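You operate a simulated robot arm through the tools that you are given. There is no shell and no other tool. Be economical: measure what you need, move in short steps, check, and stop when the job is done.

You are at the controls of a simulated robot arm. One attempt, no reset.

JOB
Set the limit cam to 60 % and prove it with the handwheel.
Fine: lock free, cam round, lock on; clutch to hand, wind up until LIMIT shows, back to zero, clutch to motor.

It is judged by the outcome, as a careful person would: the job done as asked, and still so three seconds after it is handed in. It fails if anything else is knocked over, pushed out of place, dropped, spilled or broken.

ROBOT AND FRAMES
A 6-joint arm with a two-finger parallel gripper on a trunk, on a base that drives. Base frame: it is fixed to the floor where the robot stands at the start and does not move with it; the origin is under the middle of the robot, x ahead of it, y to its left, z up; the surface under the hand at the start is at about z = 930. Units: mm, degrees, N and s.
With the tool pointing down near the work surface it reaches from about 240 to 660 mm from the robot's upright axis, wherever it stands. Its first joint turns from -166.0 to 166.0 degrees. Places, roughly: clutch lever [800, 200, 1000]; isolator [-2000, -4700, 1400]; limit cam lock [400, 0, 900]; red padlock (4x3x8 cm) [-2000, -4700, 1300]; tap link [300, 200, 500]; tap nut [300, 200, 500]; zero cam [600, 0, 900]; zero cam lock [500, -100, 900]. Payload 1.57 kg.
The tool frame sits at the grasp point between the pads (the TCP): z along the fingers, y along the line on which they close. The tips reach 30 mm beyond it. The gripper opens to 110 mm. The fingers are 24 mm wide and 12 mm thick; the gripper's body (48 by 112 mm) begins 78 mm behind the TCP.
Orientation is told as [roll, pitch, yaw] about the base's x, y, z axes, in that order, counted from this pose: with the fingers straight down and closing along the base's y, the tool's x points along the base's -x, its y along +y and its z along -z.

CONTROLS
- The arm moves only by the tool arm_command. Its argument "steps" is text: rows parted by semicolons, each of 7 numbers parted by spaces: the shift along the tool's x, y, z in m, then the turn, a rotation vector about the tool's x, y, z in degrees, then the opening, from 0 (shut) to 1 (fully open). In form: x y z rx ry rz grip; .... A call has 1 to 8 rows; each row is the pose to reach, as a shift and turn from the pose commanded when the call began, along the tool's axes at that moment. Each row takes 0.2 s and may step no farther than 50 mm and 8.6 degrees from the row before; otherwise, or with a gripper value out of range, the whole call is refused. A pose out of reach is approached as far as the arm can. The call stops where the force on the tool passes 90 N (or 10 N more than at its start, if that is more) or the arm is blocked; 0.2 s more then pass. Each finger travels about 108 mm/s and halts on what it meets, pressing with about 33 N; the grip force reading is that of the motor and also rises with nothing between the fingers. The clock runs only during rows and for 0.2 s after the last one: add rows that repeat a pose to give the fingers time. It gives the time, the measured TCP pose, the force on the tool (base axes), the opening and the grip force at its end, in the units of the frame above (readings bear some noise), with the torque about the TCP (base axes, N m) and any sound that the robot's microphone picked up.
- Cameras (640 x 400 px; columns grow to the right, rows downward): "scene" is now at [54.6, 125.3, 1800]; the picture's right is [-0.19, -0.98, 0.00], its down [-0.79, 0.15, -0.59] and it looks along [0.58, -0.11, -0.80] (base axes); focal length 265 px, centre (320, 200). "wrist" rides on the gripper at [70, 16, -141] in the tool frame; the picture's right is [-0.23, 0.97, 0.00], its down [-0.85, -0.20, -0.48] and it looks along [-0.47, -0.11, 0.88] (tool axes); focal length 222 px, centre (320, 200). There is no depth. A picture from a camera that has moved, and an enlarged one, comes with that camera's place and axes in the base frame and with its lens.
- get_image(camera): a new picture of that camera. No time passes.
- slide_trunk(by): slides the trunk up (or, below 0, down) by that many mm; the arm and the scene camera ride with it, the base frame stays. It gives what a move gives, with no picture.
- drive_base(legs): drives the robot by 1 to 6 legs, each [ahead, left, turn to the left] in mm, mm and degrees, along the robot's own axes; the way and the turn of a leg run together, so that a leg with both is an arc; at most 1500 mm and 180 degrees a leg. The arm and the cameras ride along, it lands a little off, and it stops where it bumps. It gives what a move gives.
- turn_head(pan, tilt): turns the head with the scene camera to pan (to the left, within 120 degrees either way) and tilt (down, from -29 to 69), counted from straight ahead of the robot. It gives what a move gives.
- zoom(camera, box): a new picture of the part [left, top, right, bottom] of that camera's present view, enlarged. No time passes.
- hand_in(): hands the job in; it is judged then, once.

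Work in short steps. Places have to be worked out from the pictures, the camera data and where the tool is seen: move nearer, look again, correct. Check each grasp and each placing, and mend what went wrong. You have 120 turns and 82 pictures in all, those below and enlarged ones among them. Open the gripper and draw the arm clear of the work before you hand the job in, unless the task says otherwise; then end with one line.

The tools are called after "Request:" as a command line: name --argument value ..., lists and objects as JSON in quotes. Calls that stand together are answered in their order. arm_command: Moves the arm, as the interface text tells. Its arguments: {"type":"object","properties":{"steps":{"type":"string"}},"required":["steps"]} The other tools are called the same way: slide_trunk (by) slides the trunk up or down; drive_base (legs) drives the base; turn_head (pan, tilt) turns the head that bears the scene camera; get_image (camera) takes a picture; zoom (camera, box) takes an enlarged picture of a part of a camera's view; hand_in () hands the job in.

At the start:

```text
clock: 0.0
tool_pos: [466.2, 199.0, 1325.9]
tool_rot: [0.1, 0.0, 0.0]
ft_force: [-0.1, 1.0, 0.5]
torque: [0.03, 0.02, -0.01]
finger_gap: 110.2
grip_force: 0.0
trunk travel left (down, up): [-400.0, 190.0]
robot x, y, heading: [-0.6, -1.8, 0.1]
head pan, tilt: [-11.1, 53.6]
```

scene: 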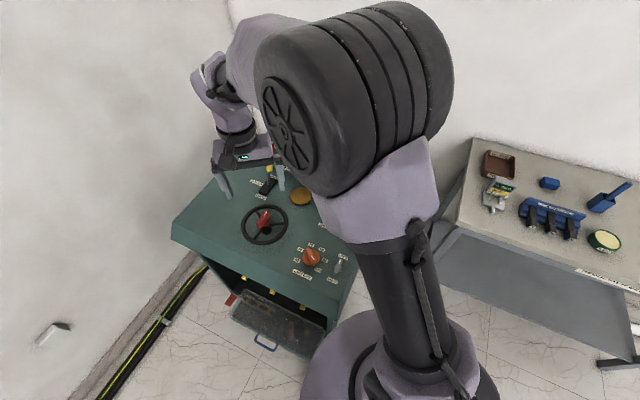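
wrist: 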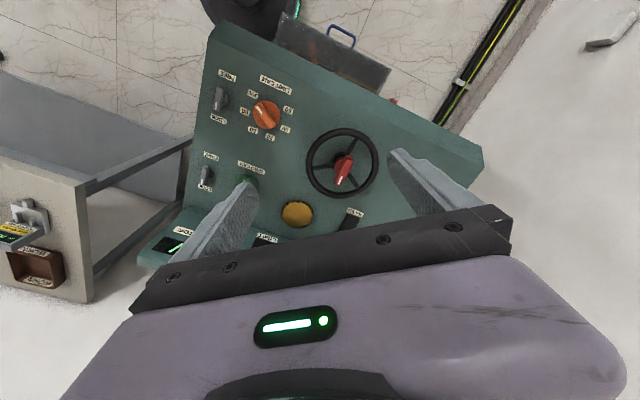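

The panel is seen in both views: an orange cam knob with a lock lever, a handwheel and a clutch lever. I zoom in to read the labels.

Request:
zoom --camera "wrist" --box '[180, 50, 400, 190]'

Request:
zoom --camera "wrist" --box '[140, 130, 400, 290]'

Request:
zoom --camera "scene" --box '[170, 150, 380, 290]'

```text
2.86 times, centred on (290, 120) of wrist
camera zoom: at [396.9, 216.0, 1466.5], right [0.23, 0.97, 0.0], down [0.85, -0.2, 0.48], along [0.47, -0.11, -0.88], focal length 635 px, centre (406, 429)
```

zoom: 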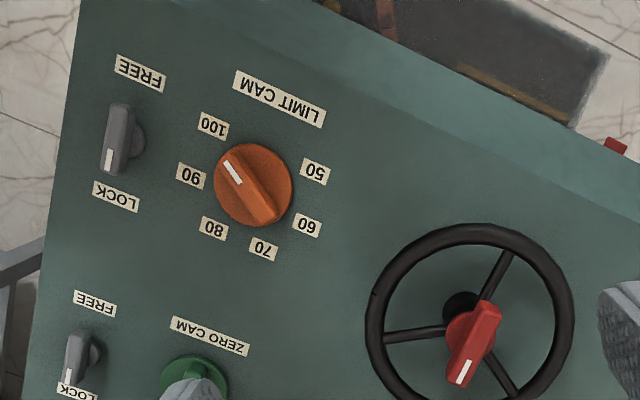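

```text
2.46 times, centred on (270, 210) of wrist
camera zoom: at [396.9, 216.0, 1466.5], right [0.23, 0.97, 0.0], down [0.85, -0.2, 0.48], along [0.47, -0.11, -0.88], focal length 547 px, centre (443, 175)
```

zoom: 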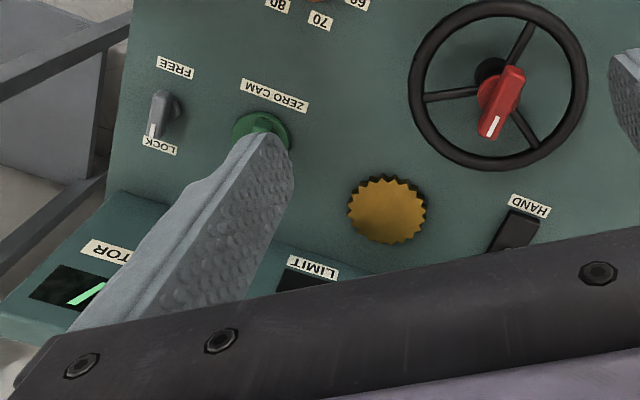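

```text
2.86 times, centred on (275, 220) of scene
camera zoom: at [54.6, 125.3, 1800.0], right [-0.19, -0.98, 0.0], down [-0.79, 0.15, -0.59], along [0.58, -0.11, -0.8], focal length 758 px, centre (449, 143)
```

zoom: 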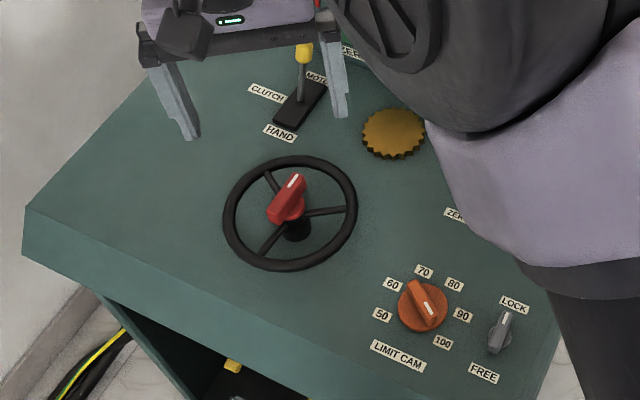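

The limit cam points near 100 and its lock is on LOCK. I swing the arm to the right so the scene camera sees the whole panel, displays included.

Request:
arm_command --steps "0.01 -0.05 0 0 0 0 1; 0.02 -0.1 0 0 0 0 1; 0.03 -0.15 0 0 0 0 1; 0.04 -0.2 0 0 0 0 1; 0.05 -0.25 0 0 0 0 1; 0.06 -0.3 0 0 0 0 1; 0.07 -0.35 0 0 0 0 1; 0.08 -0.395 0 0 0 0 1"

Request:
get_image --camera "scene"

Request:
get_image --camera "wrist"

```text
refused: row 1 steps farther than a row can; nothing moved
```

```text
76 pictures are left
camera scene: at [54.6, 125.3, 1800.0], right [-0.19, -0.98, 0.0], down [-0.79, 0.15, -0.59], along [0.58, -0.11, -0.8], focal length 265 px, centre (320, 200)
```

scene: 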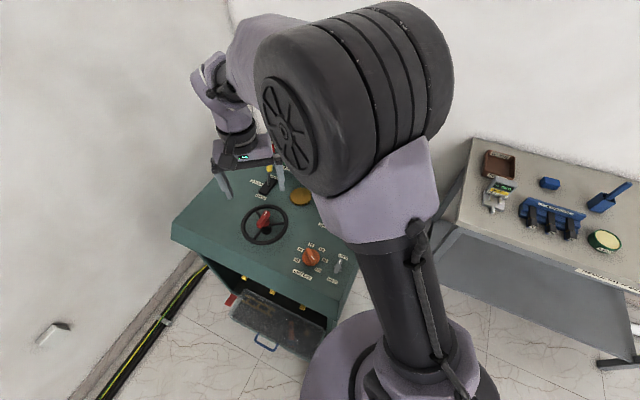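

```text
75 pictures are left
camera wrist: at [396.9, 216.0, 1466.5], right [0.23, 0.97, 0.0], down [0.85, -0.2, 0.48], along [0.47, -0.11, -0.88], focal length 222 px, centre (320, 200)
```

wrist: 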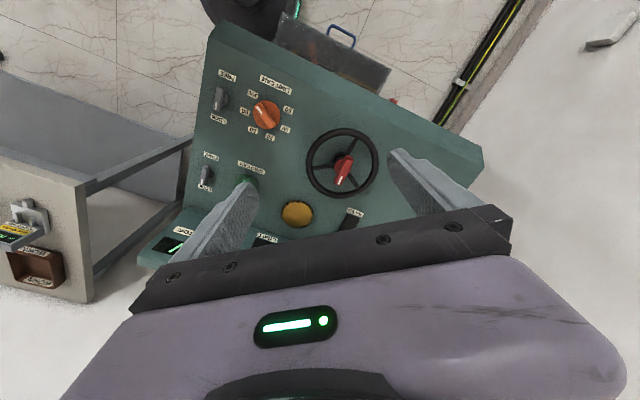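

Row too long by a hair; I resend with shorter rows.

Request:
arm_command --steps "0.01 -0.045 0 0 0 0 1; 0.02 -0.09 0 0 0 0 1; 0.03 -0.135 0 0 0 0 1; 0.04 -0.18 0 0 0 0 1; 0.05 -0.225 0 0 0 0 1; 0.06 -0.27 0 0 0 0 1; 0.07 -0.315 0 0 0 0 1; 0.08 -0.36 0 0 0 0 1"

Request:
get_image --camera "scene"

Request:
get_image --camera "wrist"

```text
clock: 1.8
tool_pos: [389.5, -164.9, 1326.0]
tool_rot: [0.0, 0.0, 0.0]
ft_force: [0.3, -0.3, -0.5]
torque: [0.03, -0.01, 0.04]
finger_gap: 109.8
grip_force: 0.1
trunk travel left (down, up): [-400.0, 190.0]
robot x, y, heading: [2.6, 1.1, 0.1]
head pan, tilt: [-11.1, 53.6]
```

```text
74 pictures are left
camera scene: at [54.2, 123.8, 1800.1], right [-0.19, -0.98, 0.0], down [-0.79, 0.15, -0.59], along [0.58, -0.11, -0.8], focal length 265 px, centre (320, 200)
```

scene: 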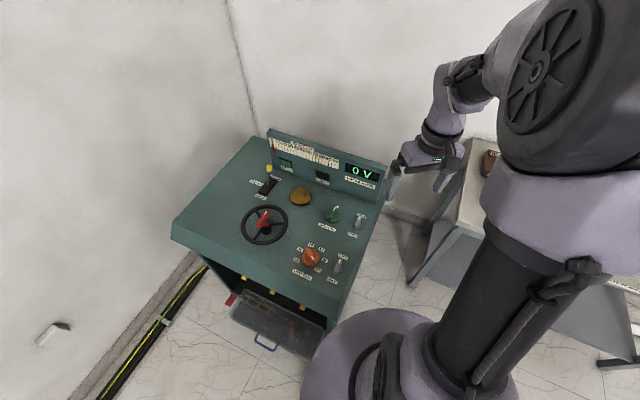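

```text
73 pictures are left
camera wrist: at [318.5, -147.8, 1467.5], right [0.23, 0.97, 0.0], down [0.85, -0.2, 0.48], along [0.47, -0.11, -0.88], focal length 222 px, centre (320, 200)
```

wrist: 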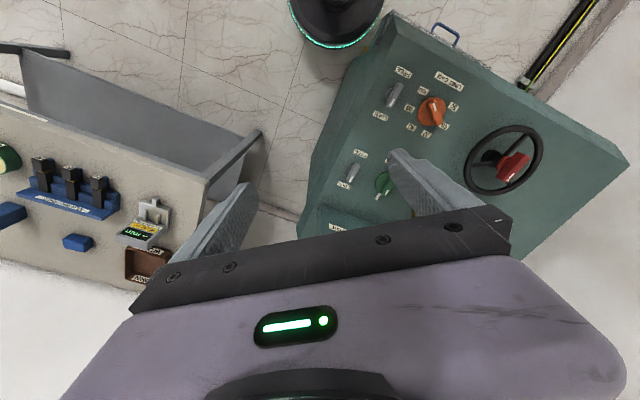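

Now the whole panel is visible, with a voltage display and lamps. I zoom in.

Request:
zoom --camera "scene" --box '[230, 120, 400, 220]'

Request:
zoom --camera "scene" --box '[220, 190, 380, 290]'

Request:
zoom --camera "scene" --box '[255, 125, 345, 180]'

Request:
zoom --camera "wrist" --box '[300, 10, 640, 230]'

```text
3.76 times, centred on (315, 170) of scene
camera zoom: at [54.2, 123.8, 1800.1], right [-0.19, -0.98, 0.0], down [-0.79, 0.15, -0.59], along [0.58, -0.11, -0.8], focal length 999 px, centre (339, 313)
```

zoom: 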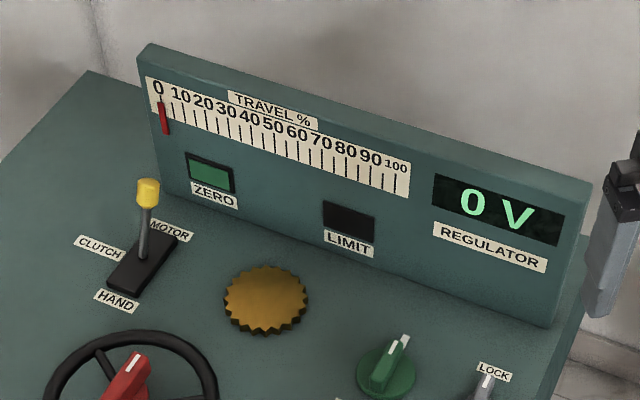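

```text
4.00 times, centred on (300, 240) of scene
camera zoom: at [54.2, 123.8, 1800.1], right [-0.19, -0.98, 0.0], down [-0.79, 0.15, -0.59], along [0.58, -0.11, -0.8], focal length 1062 px, centre (400, 40)
```

zoom: 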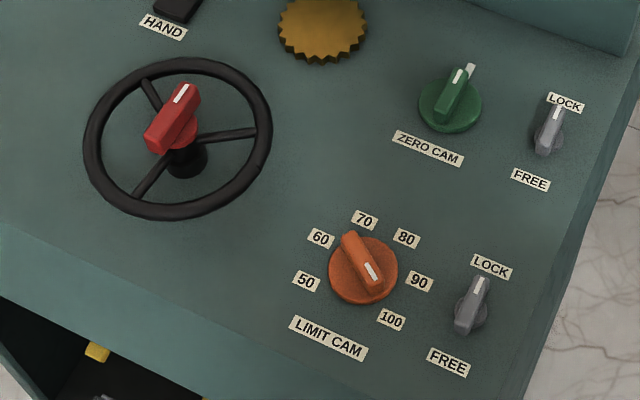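

```text
7.11 times, centred on (300, 152) of scene
camera zoom: at [54.2, 123.8, 1800.1], right [-0.19, -0.98, 0.0], down [-0.79, 0.15, -0.59], along [0.58, -0.11, -0.8], focal length 1888 px, centre (462, 538)
```

zoom: 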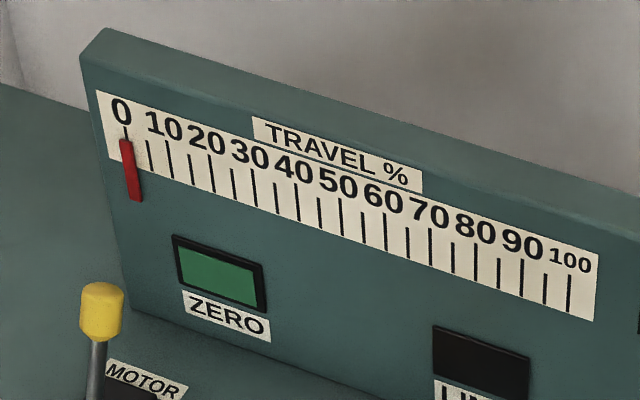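

```text
1.82 times, centred on (470, 120) of wrist
camera zoom: at [318.5, -147.8, 1467.5], right [0.23, 0.97, 0.0], down [0.85, -0.2, 0.48], along [0.47, -0.11, -0.88], focal length 404 px, centre (47, 346)
```

zoom: 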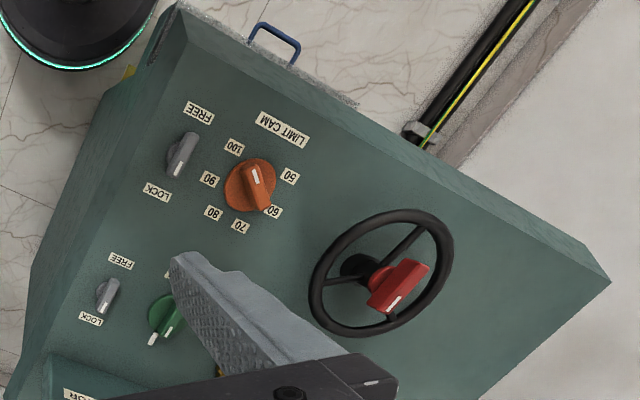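

Knob is at 100 % (dial 50° per 10 %, so 60 % lies 200° counterclockwise from above). The panel is level at z≈930, yawed about -36°; limit lock pivot is near (384,-1). I go above it with the fingers straddling the lever.

Request:
arm_command --steps "0.001 0.02 0.034 0 0 4.5 0.5; 0.001 0.041 0.068 0 0 9 0.5; 0.002 0.061 0.102 0 0 13.5 0.5; 0.003 0.082 0.136 0 0 18 0.5; 0.003 0.102 0.17 0 0 22.5 0.5; 0.004 0.123 0.204 0 0 27 0.5; 0.005 0.143 0.238 0 0 31.5 0.5; 0.005 0.164 0.272 0 0 36 0.5"

Request:
get_image --camera "wrist"

Request:
zoom --camera "scene" --box '[220, 190, 380, 290]'

```text
clock: 3.6
tool_pos: [383.4, 4.6, 1053.3]
tool_rot: [0.0, 0.0, -36.2]
ft_force: [-0.6, -1.0, -0.3]
torque: [0.0, -0.03, 0.0]
finger_gap: 55.1
grip_force: 0.1
trunk travel left (down, up): [-400.0, 190.0]
robot x, y, heading: [2.0, -3.8, 0.1]
head pan, tilt: [-11.1, 53.6]
```

```text
68 pictures are left
camera wrist: at [336.0, 58.1, 1193.5], right [0.76, 0.65, 0.0], down [0.57, -0.67, 0.48], along [0.31, -0.36, -0.88], focal length 222 px, centre (320, 200)
```

wrist: 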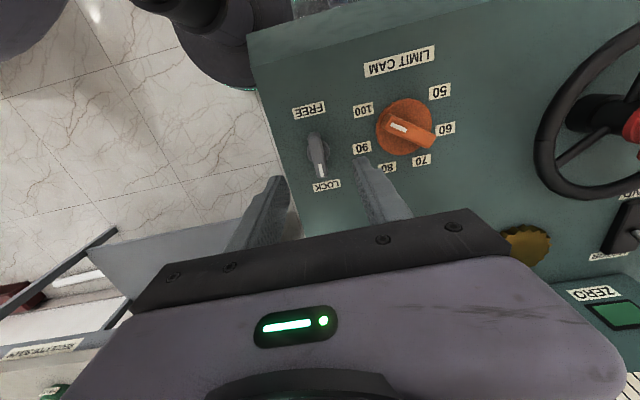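

```text
4.00 times, centred on (300, 240) of scene
camera zoom: at [55.5, 126.2, 1799.9], right [-0.19, -0.98, 0.0], down [-0.79, 0.15, -0.59], along [0.58, -0.11, -0.8], focal length 1062 px, centre (400, 40)
```

zoom: 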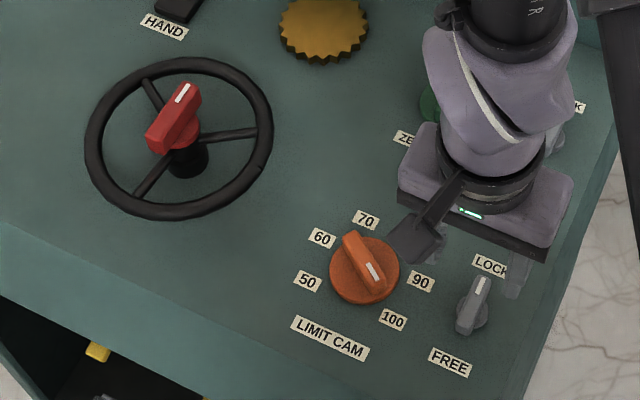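

The lever is at about (384,-1) and my TCP reads (383,5). I correct sideways and descend partway.

Request:
arm_command --steps "-0.002 -0.002 0.02 0 0 0 0.5; -0.0038 -0.0042 0.045 0 0 0 0.5; -0.0038 -0.0042 0.06 0 0 0 0.5; -0.0038 -0.0042 0.06 0 0 0 0.5"

Request:
get_image --camera "wrist"

```text
clock: 4.6
tool_pos: [382.1, -2.9, 991.2]
tool_rot: [0.1, 0.0, -35.9]
ft_force: [0.4, 0.7, 0.1]
torque: [0.03, -0.01, -0.01]
finger_gap: 55.2
grip_force: 0.2
trunk travel left (down, up): [-400.0, 190.0]
robot x, y, heading: [-1.4, 0.3, 0.3]
head pan, tilt: [-11.1, 53.6]
```

```text
66 pictures are left
camera wrist: at [335.5, 51.3, 1132.5], right [0.76, 0.65, 0.0], down [0.57, -0.66, 0.48], along [0.31, -0.36, -0.88], focal length 222 px, centre (320, 200)
```

wrist: 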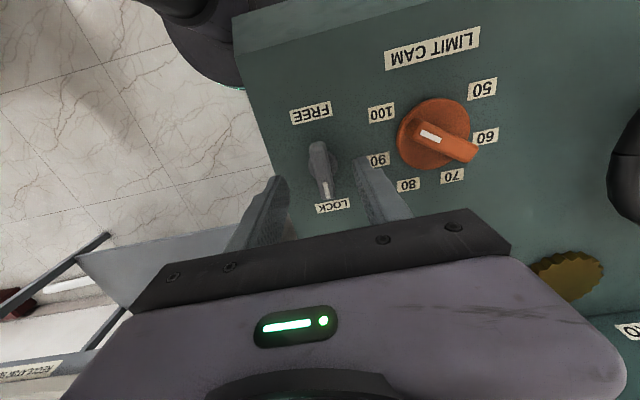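

The lever is centred between the fingers (tool offset ≈ 2, 0 mm). I descend 22 mm and close.

Request:
arm_command --steps "0.001 0 0.012 0 0 0 0.5; 0.001 0 0.023 0 0 0 0.5; 0.001 0 0.023 0 0 0 0; 0.001 0 0.023 0 0 0 0; 0.001 0 0.023 0 0 0 0"

Request:
get_image --camera "wrist"

```text
clock: 5.8
tool_pos: [383.5, -0.3, 970.1]
tool_rot: [0.0, -0.2, -36.0]
ft_force: [8.3, 12.4, 0.6]
torque: [0.12, -0.74, -0.2]
finger_gap: 13.7
grip_force: 30.8
trunk travel left (down, up): [-400.0, 190.0]
robot x, y, heading: [4.5, 2.1, 0.1]
head pan, tilt: [-11.1, 53.6]
```

```text
65 pictures are left
camera wrist: at [335.5, 54.7, 1111.0], right [0.76, 0.65, 0.0], down [0.57, -0.66, 0.48], along [0.31, -0.36, -0.88], focal length 222 px, centre (320, 200)
```

wrist: 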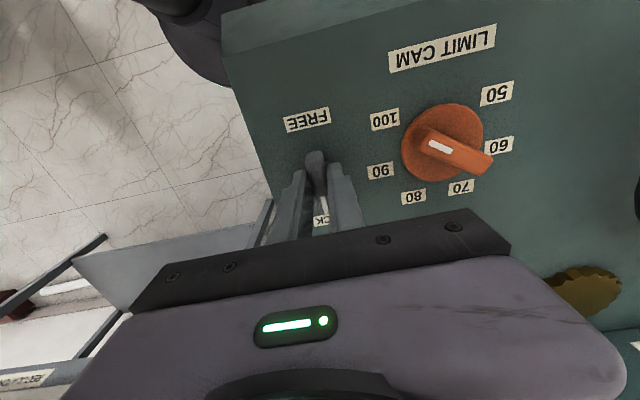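

Gripped (13.7 mm). I try turning it counterclockwise (tool z negative) a bit and watch the torque.

Request:
arm_command --steps "0 0.001 0 0 0 -6 0; 0 0.0015 0 0 0 -12 0; 0 0.0015 0 0 0 -18 0"

```text
clock: 6.6
tool_pos: [381.7, -0.1, 969.9]
tool_rot: [0.0, 0.1, -18.0]
ft_force: [5.7, 3.1, -0.6]
torque: [-0.06, -0.29, -1.41]
finger_gap: 21.7
grip_force: 34.6
trunk travel left (down, up): [-400.0, 190.0]
robot x, y, heading: [-0.8, 1.1, -0.0]
head pan, tilt: [-11.1, 53.6]
```

The gap spread to 21.7 mm: the lever is at its stop that way. I turn back and go clockwise instead.

Request:
arm_command --steps "0 0 0 0 0 8 0; 0 0 0 0 0 16 0; 0 0 0 0 0 24 0; 0 0 0 0 0 32 0; 0 0 0 0 0 40 0; 0 0 0 0 0 48 0"

Request:
get_image --camera "wrist"

```text
clock: 8.0
tool_pos: [383.5, 1.5, 970.2]
tool_rot: [0.0, -0.1, -66.2]
ft_force: [7.7, 25.0, 9.0]
torque: [0.59, -0.14, 0.07]
finger_gap: 13.9
grip_force: 30.2
trunk travel left (down, up): [-400.0, 190.0]
robot x, y, heading: [3.0, -0.3, -0.0]
head pan, tilt: [-11.1, 53.6]
```

```text
64 pictures are left
camera wrist: at [369.7, 72.6, 1110.3], right [0.98, 0.19, 0.0], down [0.16, -0.86, 0.48], along [0.09, -0.47, -0.88], focal length 222 px, centre (320, 200)
```

wrist: 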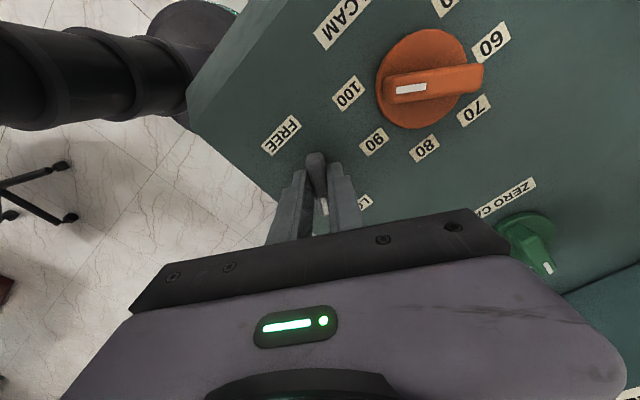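

It turns clockwise freely. I shift ~2 mm toward the side force and continue.

Request:
arm_command --steps "0.0015 0.0015 0 0 0 8.5 0; 0.0015 0.0015 0 0 0 17 0; 0.0015 0.0015 0 0 0 25.5 0; 0.0015 0.0015 0 0 0 34 0; 0.0015 0.0015 0 0 0 42.5 0; 0.0015 0.0015 0 0 0 51 0; 0.0015 0.0015 0 0 0 59.5 0; 0.0015 0.0015 0 0 0 68 0"

```text
clock: 9.8
tool_pos: [386.2, 1.6, 969.6]
tool_rot: [0.0, 0.1, -134.1]
ft_force: [23.6, -8.3, 10.2]
torque: [-0.2, -0.49, 1.02]
finger_gap: 16.9
grip_force: 32.3
trunk travel left (down, up): [-400.0, 190.0]
robot x, y, heading: [-1.8, 1.1, -0.1]
head pan, tilt: [-11.1, 53.6]
```

The gap widened to 16.9 – maybe the end stop. I look.

Request:
get_image --camera "wrist"

Request:
zoom --camera "scene" --box '[280, 210, 400, 290]'

```text
63 pictures are left
camera wrist: at [446.3, 40.1, 1110.4], right [0.54, -0.84, 0.0], down [-0.74, -0.48, 0.48], along [-0.4, -0.26, -0.88], focal length 222 px, centre (320, 200)
```

wrist: 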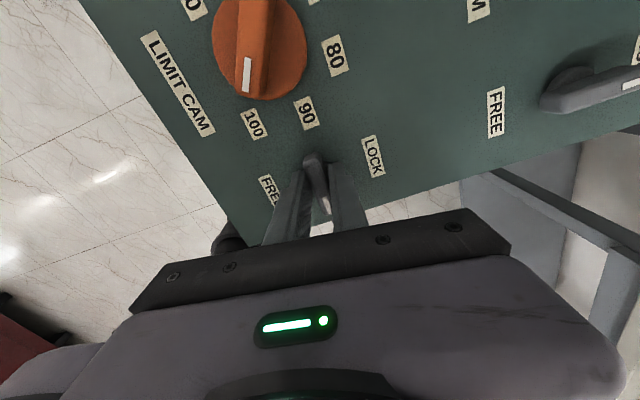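

```text
5.00 times, centred on (340, 250) of scene
camera zoom: at [57.9, 123.6, 1800.2], right [-0.19, -0.98, 0.0], down [-0.79, 0.16, -0.59], along [0.58, -0.11, -0.81], focal length 1327 px, centre (220, -50)
```

zoom: 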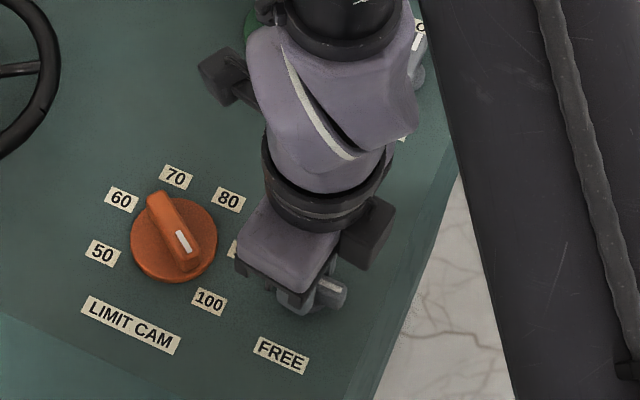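

The lever may have stopped at 90° from LOCK. I turn a little further to tell a stop from stiction.

Request:
arm_command --steps "0 0 0 0 0 5 0; 0 0 0 0 0 10 0; 0 0 0 0 0 10 0"

```text
clock: 10.6
tool_pos: [386.1, 1.5, 970.1]
tool_rot: [-0.1, 0.0, -144.0]
ft_force: [32.9, -9.8, 0.8]
torque: [-0.15, -1.02, 1.29]
finger_gap: 21.4
grip_force: 34.4
trunk travel left (down, up): [-400.0, 190.0]
robot x, y, heading: [-1.6, 0.5, 0.1]
head pan, tilt: [-11.1, 53.6]
```

Stop at exactly 90° (yaw -126): lever is at its free end. I back off to align, open, rise, and check.

Request:
arm_command --steps "0 0 0 0 0 -8 0; 0 0 0 0 0 -16 0; 0 0 0 0 0 -18 0.4; 0 0 0 0 0 -18 0.4; 0 0 -0.04 0 0 -18 0.4; 0 0 -0.085 0 0 -18 0.4"

Request:
get_image --camera "wrist"

```text
clock: 12.0
tool_pos: [381.1, -1.5, 1058.2]
tool_rot: [-0.1, 0.0, -126.0]
ft_force: [0.4, 0.5, 0.2]
torque: [0.03, 0.03, -0.03]
finger_gap: 43.8
grip_force: 0.1
trunk travel left (down, up): [-400.0, 190.0]
robot x, y, heading: [2.8, 0.9, -0.0]
head pan, tilt: [-11.1, 53.6]
```

```text
61 pictures are left
camera wrist: at [435.0, 46.7, 1198.2], right [0.65, -0.76, 0.0], down [-0.66, -0.57, 0.48], along [-0.36, -0.31, -0.88], focal length 222 px, centre (320, 200)
```

wrist: 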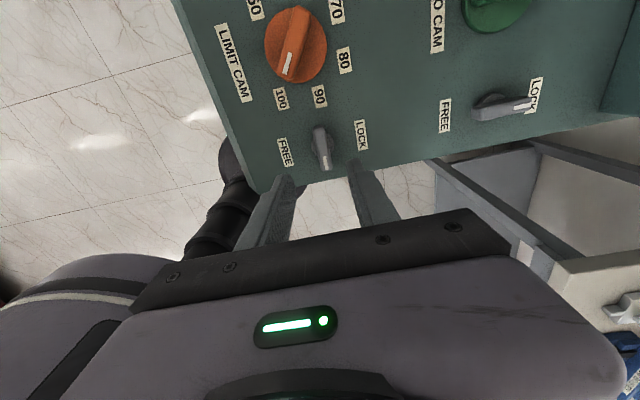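

The lever sits 90° from LOCK. I now move above the limit cam knob, yaw -160, to align with its bar.

Request:
arm_command --steps "0.025 0 0 0 0 8.5 0.5; 0.05 0 0 0 0 17 0.5; 0.075 0 0 0 0 25.5 0.5; 0.0996 -0.0007 0 0 0 34 0.5; 0.0996 -0.0007 0 0 0 34 0.5"

Request:
get_image --camera "wrist"

```text
clock: 13.2
tool_pos: [440.0, 82.7, 1054.6]
tool_rot: [0.0, 0.1, -160.1]
ft_force: [0.1, -0.2, 0.0]
torque: [0.03, 0.0, 0.0]
finger_gap: 55.1
grip_force: 0.0
trunk travel left (down, up): [-400.0, 190.0]
robot x, y, heading: [-0.1, -1.5, 0.0]
head pan, tilt: [-11.1, 53.6]
```

```text
60 pictures are left
camera wrist: at [511.2, 90.8, 1195.0], right [0.12, -0.99, 0.0], down [-0.87, -0.1, 0.48], along [-0.48, -0.06, -0.88], focal length 222 px, centre (320, 200)
```

wrist: 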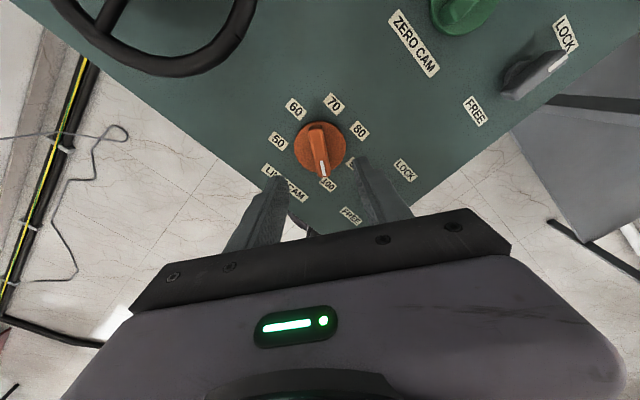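

Aligned with the bar within a millimetre or so. I descend to TCP z≈980 and close.

Request:
arm_command --steps "0 0 0.035 0 0 0 0.5; 0 0 0.065 0 0 1 0.5; 0 0 0.075 0 0 1 0.5; 0 0 0.075 0 0 1 0; 0 0 0.075 0 0 1 0; 0 0 0.075 0 0 1 0"

Request:
get_image --camera "wrist"

```text
clock: 14.6
tool_pos: [442.0, 82.8, 982.9]
tool_rot: [-0.1, 0.0, -161.0]
ft_force: [1.5, -5.3, -6.8]
torque: [0.13, -0.86, -0.01]
finger_gap: 16.2
grip_force: 31.4
trunk travel left (down, up): [-400.0, 190.0]
robot x, y, heading: [1.2, 0.6, 0.0]
head pan, tilt: [-11.1, 53.6]
```

```text
59 pictures are left
camera wrist: at [512.3, 90.2, 1122.9], right [0.1, -0.99, 0.0], down [-0.87, -0.09, 0.48], along [-0.48, -0.05, -0.88], focal length 222 px, centre (320, 200)
```

wrist: 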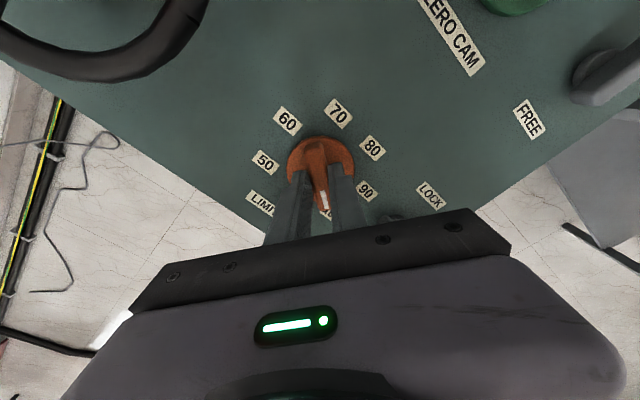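

Bar gripped (16.2 mm). I turn it counterclockwise a bit and watch the gap.

Request:
arm_command --steps "0 0 0 0 0 -8 0; 0 0 0 0 0 -16 0; 0 0 0 0 0 -24 0; 0 0 0 0 0 -24 0"

Request:
get_image --camera "wrist"

```text
clock: 15.6
tool_pos: [441.4, 83.8, 981.3]
tool_rot: [0.0, 0.1, -137.0]
ft_force: [-2.4, 4.5, 13.8]
torque: [-0.36, 0.62, 0.02]
finger_gap: 15.9
grip_force: 31.1
trunk travel left (down, up): [-400.0, 190.0]
robot x, y, heading: [-1.4, 1.8, 0.1]
head pan, tilt: [-11.1, 53.6]
```

```text
58 pictures are left
camera wrist: at [502.5, 119.3, 1123.0], right [0.5, -0.87, 0.0], down [-0.76, -0.44, 0.48], along [-0.41, -0.24, -0.88], focal length 222 px, centre (320, 200)
```

wrist: 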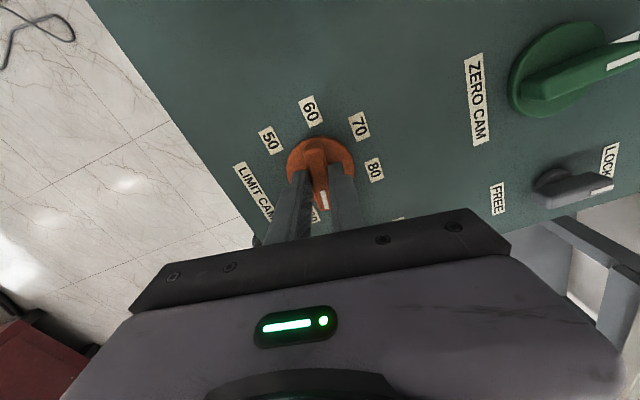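

The cam turns; the lock is free. I continue toward yaw +39 (=60 %).

Request:
arm_command --steps "0 0 0 0 0 -8.5 0; 0 0 0 0 0 -17 0; 0 0 0 0 0 -25.5 0; 0 0 0 0 0 -34 0; 0 0 0 0 0 -42.5 0; 0 0 0 0 0 -51 0; 0 0 0 0 0 -59.5 0; 0 0 0 0 0 -68 0"

Request:
arm_command --steps "0 0 0 0 0 -8.5 0; 0 0 0 0 0 -17 0; 0 0 0 0 0 -25.5 0; 0 0 0 0 0 -34 0; 0 0 0 0 0 -42.5 0; 0 0 0 0 0 -51 0; 0 0 0 0 0 -59.5 0; 0 0 0 0 0 -68 0"

Request:
arm_command --steps "0 0 0 0 0 -8.5 0; 0 0 0 0 0 -17 0; 0 0 0 0 0 -25.5 0; 0 0 0 0 0 -34 0; 0 0 0 0 0 -39.9 0; 0 0 0 0 0 -39.9 0"

Request:
get_image --camera "wrist"

```text
clock: 17.4
tool_pos: [440.5, 83.3, 981.3]
tool_rot: [0.0, 0.1, -68.9]
ft_force: [-8.5, 8.0, 5.7]
torque: [-0.41, -0.04, -0.01]
finger_gap: 16.0
grip_force: 31.5
trunk travel left (down, up): [-400.0, 190.0]
robot x, y, heading: [-0.6, 3.6, -0.2]
head pan, tilt: [-11.1, 53.6]
```

```text
clock: 19.2
tool_pos: [440.4, 81.5, 982.2]
tool_rot: [0.0, 0.0, -0.8]
ft_force: [-16.6, -6.4, -14.5]
torque: [-0.21, 0.4, -0.04]
finger_gap: 15.6
grip_force: 31.4
trunk travel left (down, up): [-400.0, 190.0]
robot x, y, heading: [2.7, -0.1, -0.0]
head pan, tilt: [-11.1, 53.6]
```

```text
clock: 20.6
tool_pos: [440.7, 82.8, 983.3]
tool_rot: [-0.2, -0.1, 39.1]
ft_force: [-14.5, 3.8, -1.2]
torque: [0.66, -0.29, -0.03]
finger_gap: 15.9
grip_force: 30.8
trunk travel left (down, up): [-400.0, 190.0]
robot x, y, heading: [-0.6, 1.0, -0.0]
head pan, tilt: [-11.1, 53.6]
```

```text
57 pictures are left
camera wrist: at [375.6, 51.9, 1122.6], right [-0.44, 0.9, 0.0], down [0.79, 0.38, 0.48], along [0.43, 0.21, -0.88], focal length 222 px, centre (320, 200)
```

wrist: 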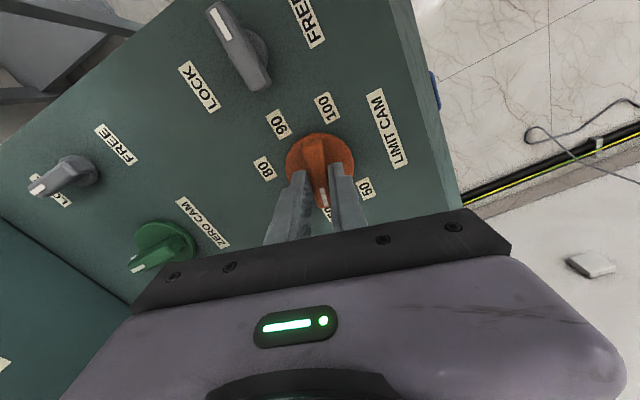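

Knob is at the computed 60 % angle. I release, lift, and inspect it from above.

Request:
arm_command --steps "0 0 0 0 0 0 0.45; 0 0 0 0 0 0 0.45; 0 0 -0.04 0 0 0 0.45; 0 0 -0.08 0 0 0 0.45; 0 0 -0.12 0 0 0 0.45; 0 0 -0.12 0 0 0 0.45"

Request:
zoom --camera "wrist" --box '[240, 60, 400, 180]'

Request:
zoom --camera "scene" --box '[280, 220, 380, 290]'

```text
clock: 22.0
tool_pos: [437.5, 80.7, 1103.9]
tool_rot: [0.0, 0.0, 38.9]
ft_force: [0.2, -0.6, -1.2]
torque: [0.01, 0.01, 0.02]
finger_gap: 49.4
grip_force: 0.1
trunk travel left (down, up): [-400.0, 190.0]
robot x, y, heading: [-0.3, -1.4, -0.1]
head pan, tilt: [-11.1, 53.6]
```

```text
3.33 times, centred on (320, 120) of wrist
camera zoom: at [373.5, 49.9, 1244.8], right [-0.43, 0.9, 0.0], down [0.79, 0.38, 0.48], along [0.43, 0.21, -0.88], focal length 740 px, centre (320, 467)
```

zoom: 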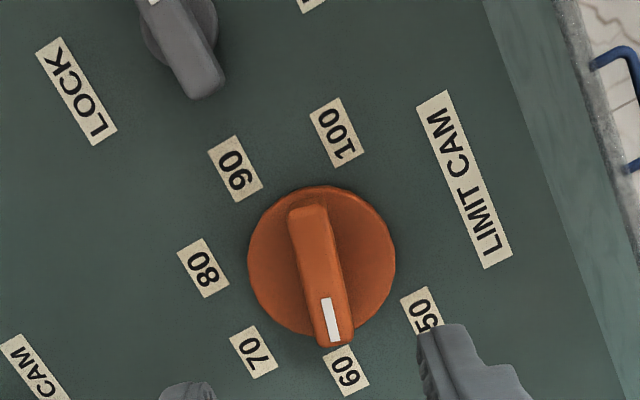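

```text
5.71 times, centred on (330, 255) of scene
camera zoom: at [55.6, 125.4, 1799.9], right [-0.19, -0.98, 0.0], down [-0.79, 0.15, -0.59], along [0.58, -0.11, -0.8], focal length 1517 px, centre (263, -114)
```

zoom: 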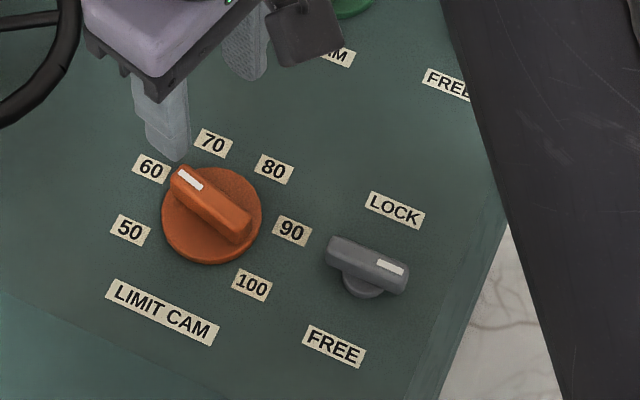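

The mark points at 60. Now back to the lock lever (bar axis at 54°) and look before descending.

Request:
arm_command --steps "0.03 -0.009 0 0 0 -5 0.45; 0.06 -0.018 0 0 0 -10 0.45; 0.096 -0.0266 0 0 0 -15 0.45; 0.096 -0.0266 0.045 0 0 -15 0.45; 0.096 -0.0266 0.085 0 0 -15 0.45; 0.096 -0.0266 0.105 0 0 -15 0.45; 0.096 -0.0266 0.105 0 0 -15 0.45"

Request:
get_image --camera "wrist"

```text
clock: 23.6
tool_pos: [381.6, 3.3, 997.7]
tool_rot: [0.0, 0.0, 53.9]
ft_force: [-0.4, 0.4, 0.6]
torque: [0.01, -0.01, 0.01]
finger_gap: 49.6
grip_force: 0.0
trunk travel left (down, up): [-400.0, 190.0]
robot x, y, heading: [1.5, 2.4, -0.0]
head pan, tilt: [-11.1, 53.6]
```

```text
54 pictures are left
camera wrist: at [327.6, -43.9, 1137.4], right [-0.65, 0.76, 0.0], down [0.67, 0.57, 0.48], along [0.36, 0.31, -0.88], focal length 222 px, centre (320, 200)
```

wrist: 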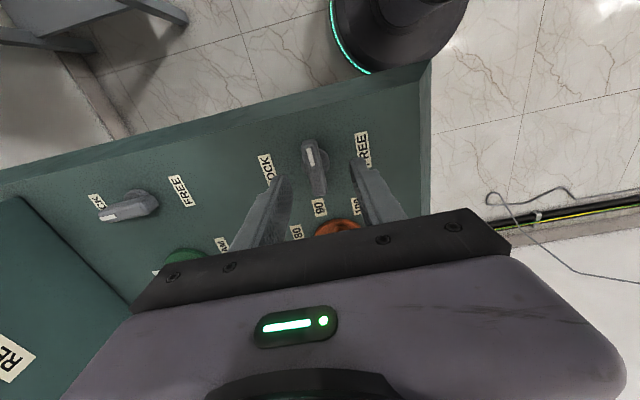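

Lever sits about (+3.5, -4) mm in the tool frame; I correct, descend to z≈970 and grip.

Request:
arm_command --steps "0.003 -0.0035 0.005 0 0 0 0.45; 0.003 -0.0035 0.028 0 0 0 0.45; 0.003 -0.0035 0.028 0 0 0 0; 0.003 -0.0035 0.028 0 0 0 0; 0.003 -0.0035 0.028 0 0 0 0"

```text
clock: 24.8
tool_pos: [384.1, -3.7, 968.2]
tool_rot: [0.0, -0.1, 54.0]
ft_force: [0.6, 2.3, -10.2]
torque: [0.62, -0.6, 0.01]
finger_gap: 14.1
grip_force: 30.2
trunk travel left (down, up): [-400.0, 190.0]
robot x, y, heading: [-2.1, 1.9, -0.0]
head pan, tilt: [-11.1, 53.6]
```

Well centred with low side force. I turn counterclockwise 90° to LOCK.

Request:
arm_command --steps "0 0 0 0 0 -8 0; 0 0 0 0 0 -16 0; 0 0 0 0 0 -24 0; 0 0 0 0 0 -32 0; 0 0 0 0 0 -40 0; 0 0 0 0 0 -45 0"

Request:
arm_command --steps "0 0 0 0 0 -8 0; 0 0 0 0 0 -16 0; 0 0 0 0 0 -24 0; 0 0 0 0 0 -32 0; 0 0 0 0 0 -40 0; 0 0 0 0 0 -48 0; 0 0 0 0 0 -48 0"

```text
clock: 26.2
tool_pos: [386.2, -4.6, 967.0]
tool_rot: [-0.2, -0.2, 99.0]
ft_force: [8.7, -6.6, 20.7]
torque: [-0.21, 0.19, -0.01]
finger_gap: 13.6
grip_force: 30.5
trunk travel left (down, up): [-400.0, 190.0]
robot x, y, heading: [-3.1, 3.9, -0.1]
head pan, tilt: [-11.1, 53.6]
```

```text
clock: 27.8
tool_pos: [385.4, -1.8, 967.1]
tool_rot: [0.0, 0.0, 146.8]
ft_force: [19.8, -0.9, 11.4]
torque: [-0.1, -0.47, -0.98]
finger_gap: 14.6
grip_force: 31.1
trunk travel left (down, up): [-400.0, 190.0]
robot x, y, heading: [-2.0, -2.5, 0.2]
head pan, tilt: [-11.1, 53.6]
```

The lever reached its LOCK stop (torque -1 N·m, small spread at 147°). I align, release, rise, and check.

Request:
arm_command --steps "0 0 0 0 0 3 0; 0 0 0 0 0 3 0.45; 0 0 0 0 0 3 0.45; 0 0 -0.045 0 0 3 0.45; 0 0 -0.09 0 0 3 0.45; 0 0 -0.13 0 0 3 0.45"

Request:
zoom --camera "scene" --box '[220, 190, 380, 290]'

Request:
get_image --camera "wrist"

```text
clock: 29.2
tool_pos: [380.3, -3.4, 1101.0]
tool_rot: [0.0, 0.0, 143.9]
ft_force: [-0.5, 0.3, 0.6]
torque: [0.02, -0.04, 0.0]
finger_gap: 49.6
grip_force: 0.1
trunk travel left (down, up): [-400.0, 190.0]
robot x, y, heading: [-3.4, 2.5, 0.1]
head pan, tilt: [-11.1, 53.6]
```

```text
4.00 times, centred on (300, 240) of scene
camera zoom: at [53.1, 125.5, 1800.1], right [-0.19, -0.98, 0.0], down [-0.79, 0.15, -0.59], along [0.58, -0.11, -0.8], focal length 1062 px, centre (400, 40)
```

zoom: 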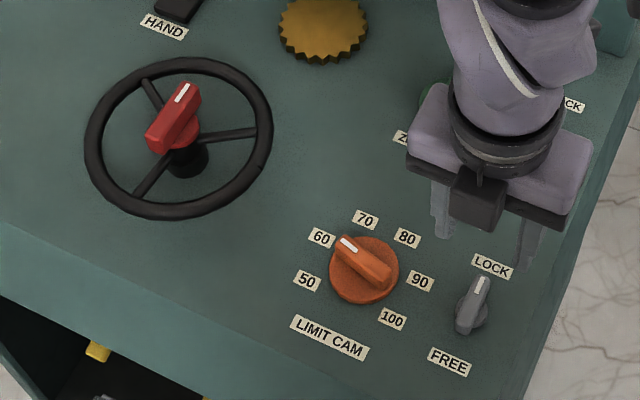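

```text
52 pictures are left
camera wrist: at [426.8, -56.7, 1241.8], right [-0.76, -0.65, 0.0], down [-0.57, 0.66, 0.48], along [-0.31, 0.36, -0.88], focal length 222 px, centre (320, 200)
```

wrist: 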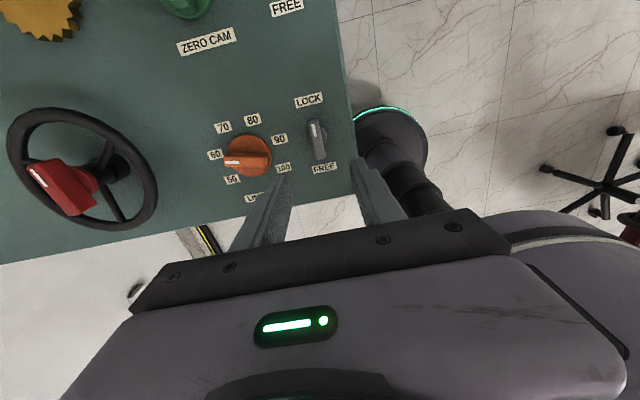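

Cam at 60, lock on LOCK. Next the clutch, which is farther (~840 mm); I raise the arm toward the middle while unwinding the yaw to -36, then will lower the trunk for reach.

Request:
arm_command --steps "0.004 -0.019 -0.028 0 0 8.5 0.5; 0.009 -0.038 -0.057 0 0 17 0.5; 0.013 -0.057 -0.086 0 0 25.5 0.5; 0.018 -0.076 -0.115 0 0 34 0.5; 0.022 -0.095 -0.143 0 0 42.5 0.5; 0.027 -0.114 -0.172 0 0 51 0.5; 0.031 -0.133 -0.2 0 0 59.5 0.5; 0.036 -0.152 -0.229 0 0 68 0.5"

Request:
arm_command --steps "0 0 0 0 0 8.5 0.5; 0 0 0 0 0 17 0.5; 0 0 0 0 0 25.5 0.5; 0 0 0 0 0 34 0.5; 0 0 0 0 0 42.5 0.5; 0 0 0 0 0 51 0.5; 0 0 0 0 0 59.5 0.5; 0 0 0 0 0 68 0.5"

Request:
arm_command --steps "0 0 0 0 0 8.5 0.5; 0 0 0 0 0 17 0.5; 0 0 0 0 0 25.5 0.5; 0 0 0 0 0 34 0.5; 0 0 0 0 0 42.5 0.5; 0 0 0 0 0 44 0.5"

Request:
slide_trunk --by -200

Request:
get_image --camera "scene"

```text
clock: 31.0
tool_pos: [505.7, 104.5, 1329.6]
tool_rot: [0.0, 0.1, 75.7]
ft_force: [0.5, 0.7, -0.9]
torque: [-0.01, 0.03, -0.02]
finger_gap: 55.2
grip_force: 0.0
trunk travel left (down, up): [-400.0, 190.0]
robot x, y, heading: [-0.0, 1.0, 0.2]
head pan, tilt: [-11.1, 53.6]
```

```text
clock: 32.8
tool_pos: [504.0, 98.5, 1325.8]
tool_rot: [0.0, 0.0, 7.8]
ft_force: [0.7, -0.1, 0.1]
torque: [0.0, -0.04, -0.01]
finger_gap: 55.2
grip_force: 0.1
trunk travel left (down, up): [-400.0, 190.0]
robot x, y, heading: [2.6, 5.8, -0.0]
head pan, tilt: [-11.1, 53.6]
```

```text
clock: 34.2
tool_pos: [503.5, 99.0, 1327.3]
tool_rot: [0.1, -0.1, -36.3]
ft_force: [-0.6, 0.4, -0.5]
torque: [0.01, -0.02, -0.04]
finger_gap: 55.0
grip_force: 0.0
trunk travel left (down, up): [-400.0, 190.0]
robot x, y, heading: [0.2, 1.6, 0.3]
head pan, tilt: [-11.1, 53.6]
```

```text
clock: 36.4
tool_pos: [502.2, 99.8, 1127.3]
tool_rot: [0.0, 0.1, -36.2]
ft_force: [-0.4, 0.3, 1.4]
torque: [0.03, -0.01, 0.01]
finger_gap: 55.4
grip_force: 0.0
trunk travel left (down, up): [-200.0, 390.0]
robot x, y, heading: [3.2, -3.0, 0.0]
head pan, tilt: [-11.1, 53.6]
```

```text
51 pictures are left
camera scene: at [54.5, 125.2, 1600.1], right [-0.19, -0.98, 0.0], down [-0.79, 0.15, -0.59], along [0.58, -0.11, -0.8], focal length 265 px, centre (320, 200)
```

scene: 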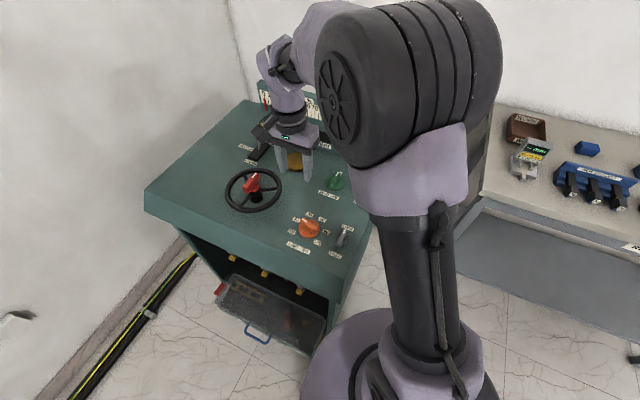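

Trunk lowered. I test reach above the clutch by moving to about (740,200) at z 1127.

Request:
arm_command --steps "-0.022 0.037 0 0 0 0 0.5; -0.044 0.074 0 0 0 0 0.5; -0.067 0.11 0 0 0 0 0.5; -0.089 0.147 0 0 0 0 0.5; -0.111 0.184 0 0 0 0 0.5; -0.134 0.221 0 0 0 0 0.5; -0.134 0.221 0 0 0 0 0.5"

Request:
get_image --camera "wrist"

Request:
get_image --camera "scene"

```text
clock: 38.0
tool_pos: [652.2, 174.0, 1119.3]
tool_rot: [0.0, 0.0, -36.1]
ft_force: [0.1, 0.4, -0.2]
torque: [-0.04, -0.02, 0.01]
finger_gap: 54.9
grip_force: 0.1
out of reach, approached as far as the arm can: row 4, 5, 6, 7
trunk travel left (down, up): [-200.0, 390.0]
robot x, y, heading: [2.8, 0.5, -0.0]
head pan, tilt: [-11.1, 53.6]
```

```text
50 pictures are left
camera wrist: at [604.3, 228.2, 1259.7], right [0.76, 0.65, 0.0], down [0.57, -0.67, 0.48], along [0.31, -0.36, -0.88], focal length 222 px, centre (320, 200)
```

wrist: 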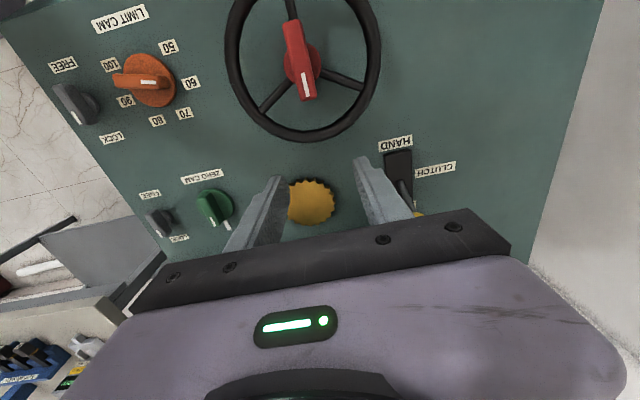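

```text
49 pictures are left
camera scene: at [54.9, 125.4, 1600.0], right [-0.19, -0.98, 0.0], down [-0.79, 0.15, -0.59], along [0.58, -0.11, -0.8], focal length 265 px, centre (320, 200)
```

scene: 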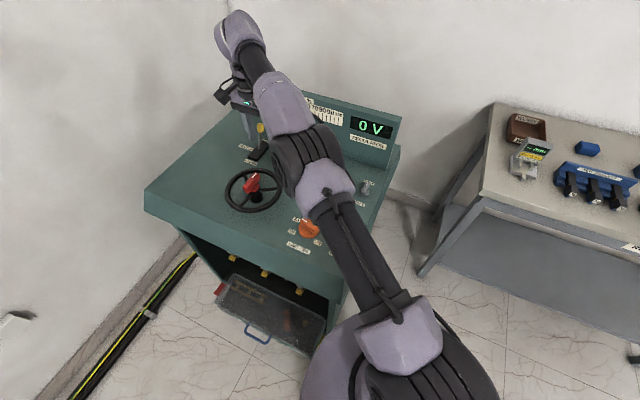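

Reach ends at radius ~675; the clutch knob is ~840 out, so I'll use an outward-tilted tool. First I retreat a little and turn yaw to +12°.

Request:
arm_command --steps "0.005 -0.008 0 0 0 -8 0.5; 0.01 -0.016 0 0 0 -16 0.5; 0.015 -0.024 0 0 0 -24 0.5; 0.02 -0.032 0 0 0 -32 0.5; 0.025 -0.04 0 0 0 -40 0.5; 0.029 -0.046 0 0 0 -48 0.5; 0.029 -0.046 0 0 0 -48 0.5"

```text
clock: 39.6
tool_pos: [601.8, 156.7, 1116.5]
tool_rot: [0.0, 0.0, 12.1]
ft_force: [-0.7, -0.5, -0.5]
torque: [0.0, 0.0, -0.03]
finger_gap: 54.8
grip_force: 0.0
trunk travel left (down, up): [-200.0, 390.0]
robot x, y, heading: [0.2, -0.2, -0.0]
head pan, tilt: [-11.1, 53.6]
```

Now I tilt the tool outward 40° while moving 100 mm outward.

Request:
arm_command --steps "-0.02 0 0 0 -8 0 0.5; -0.04 0 0 0 -16 0 0.5; -0.06 0 0 0 -24 0 0.5; -0.08 0 0 0 -32 0 0.5; -0.1 0 0 0 -40 0 0.5; -0.1 0 0 0 -40 0 0.5"

Request:
get_image --camera "wrist"

Request:
zoom --camera "scene" --box '[200, 40, 400, 200]'

```text
clock: 41.0
tool_pos: [699.1, 177.1, 1114.4]
tool_rot: [0.1, -40.2, 11.8]
ft_force: [0.1, -0.2, 0.1]
torque: [0.0, 0.0, 0.01]
finger_gap: 55.0
grip_force: 0.0
trunk travel left (down, up): [-200.0, 390.0]
robot x, y, heading: [-2.0, 0.7, 0.3]
head pan, tilt: [-11.1, 53.6]
```

```text
48 pictures are left
camera wrist: at [554.0, 164.0, 1176.0], right [-0.03, 0.99, 0.15], down [0.38, -0.13, 0.92], along [0.92, 0.08, -0.37], focal length 222 px, centre (320, 200)
```

wrist: 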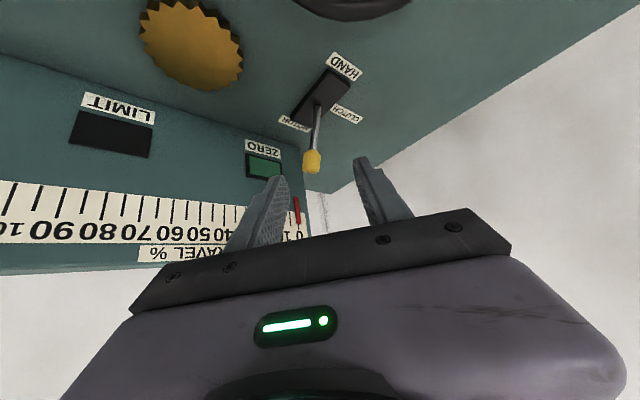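

```text
2.50 times, centred on (300, 120) of scene
camera zoom: at [54.5, 125.2, 1600.0], right [-0.19, -0.98, 0.0], down [-0.79, 0.15, -0.59], along [0.58, -0.11, -0.8], focal length 664 px, centre (370, 400)
```

zoom: 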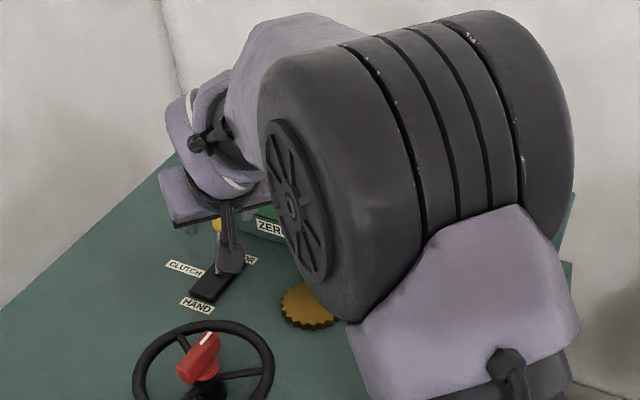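

The tilt works and gives a good view. Knob lies at about tool (-30,-20,174) mm. I approach to 60 mm short and re-look.

Request:
arm_command --steps "-0.01 -0.007 0.037 0 0 0 0.5; -0.02 -0.014 0.075 0 0 0 0.5; -0.03 -0.0195 0.113 0 0 0 0.5; -0.03 -0.0195 0.113 0 0 0 0.5"

Request:
get_image --camera "wrist"

```text
clock: 42.0
tool_pos: [798.0, 177.1, 1046.8]
tool_rot: [0.0, -40.0, 11.8]
ft_force: [-0.5, -0.5, 0.2]
torque: [0.05, 0.03, 0.02]
finger_gap: 55.1
grip_force: 0.0
trunk travel left (down, up): [-200.0, 390.0]
robot x, y, heading: [-2.4, -0.9, 0.1]
head pan, tilt: [-11.1, 53.6]
```

```text
46 pictures are left
camera wrist: at [652.8, 163.6, 1108.3], right [-0.03, 0.99, 0.15], down [0.38, -0.12, 0.92], along [0.92, 0.08, -0.37], focal length 222 px, centre (320, 200)
```

wrist: 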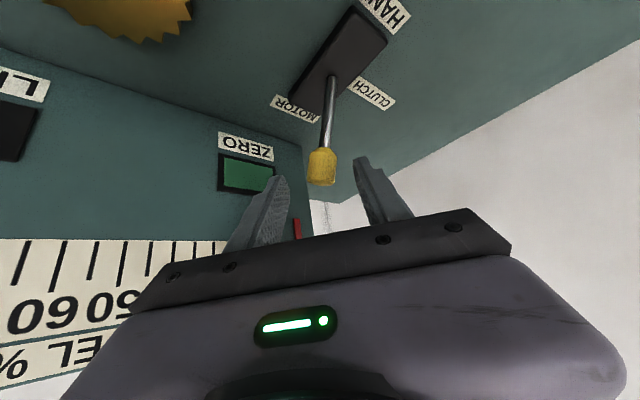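

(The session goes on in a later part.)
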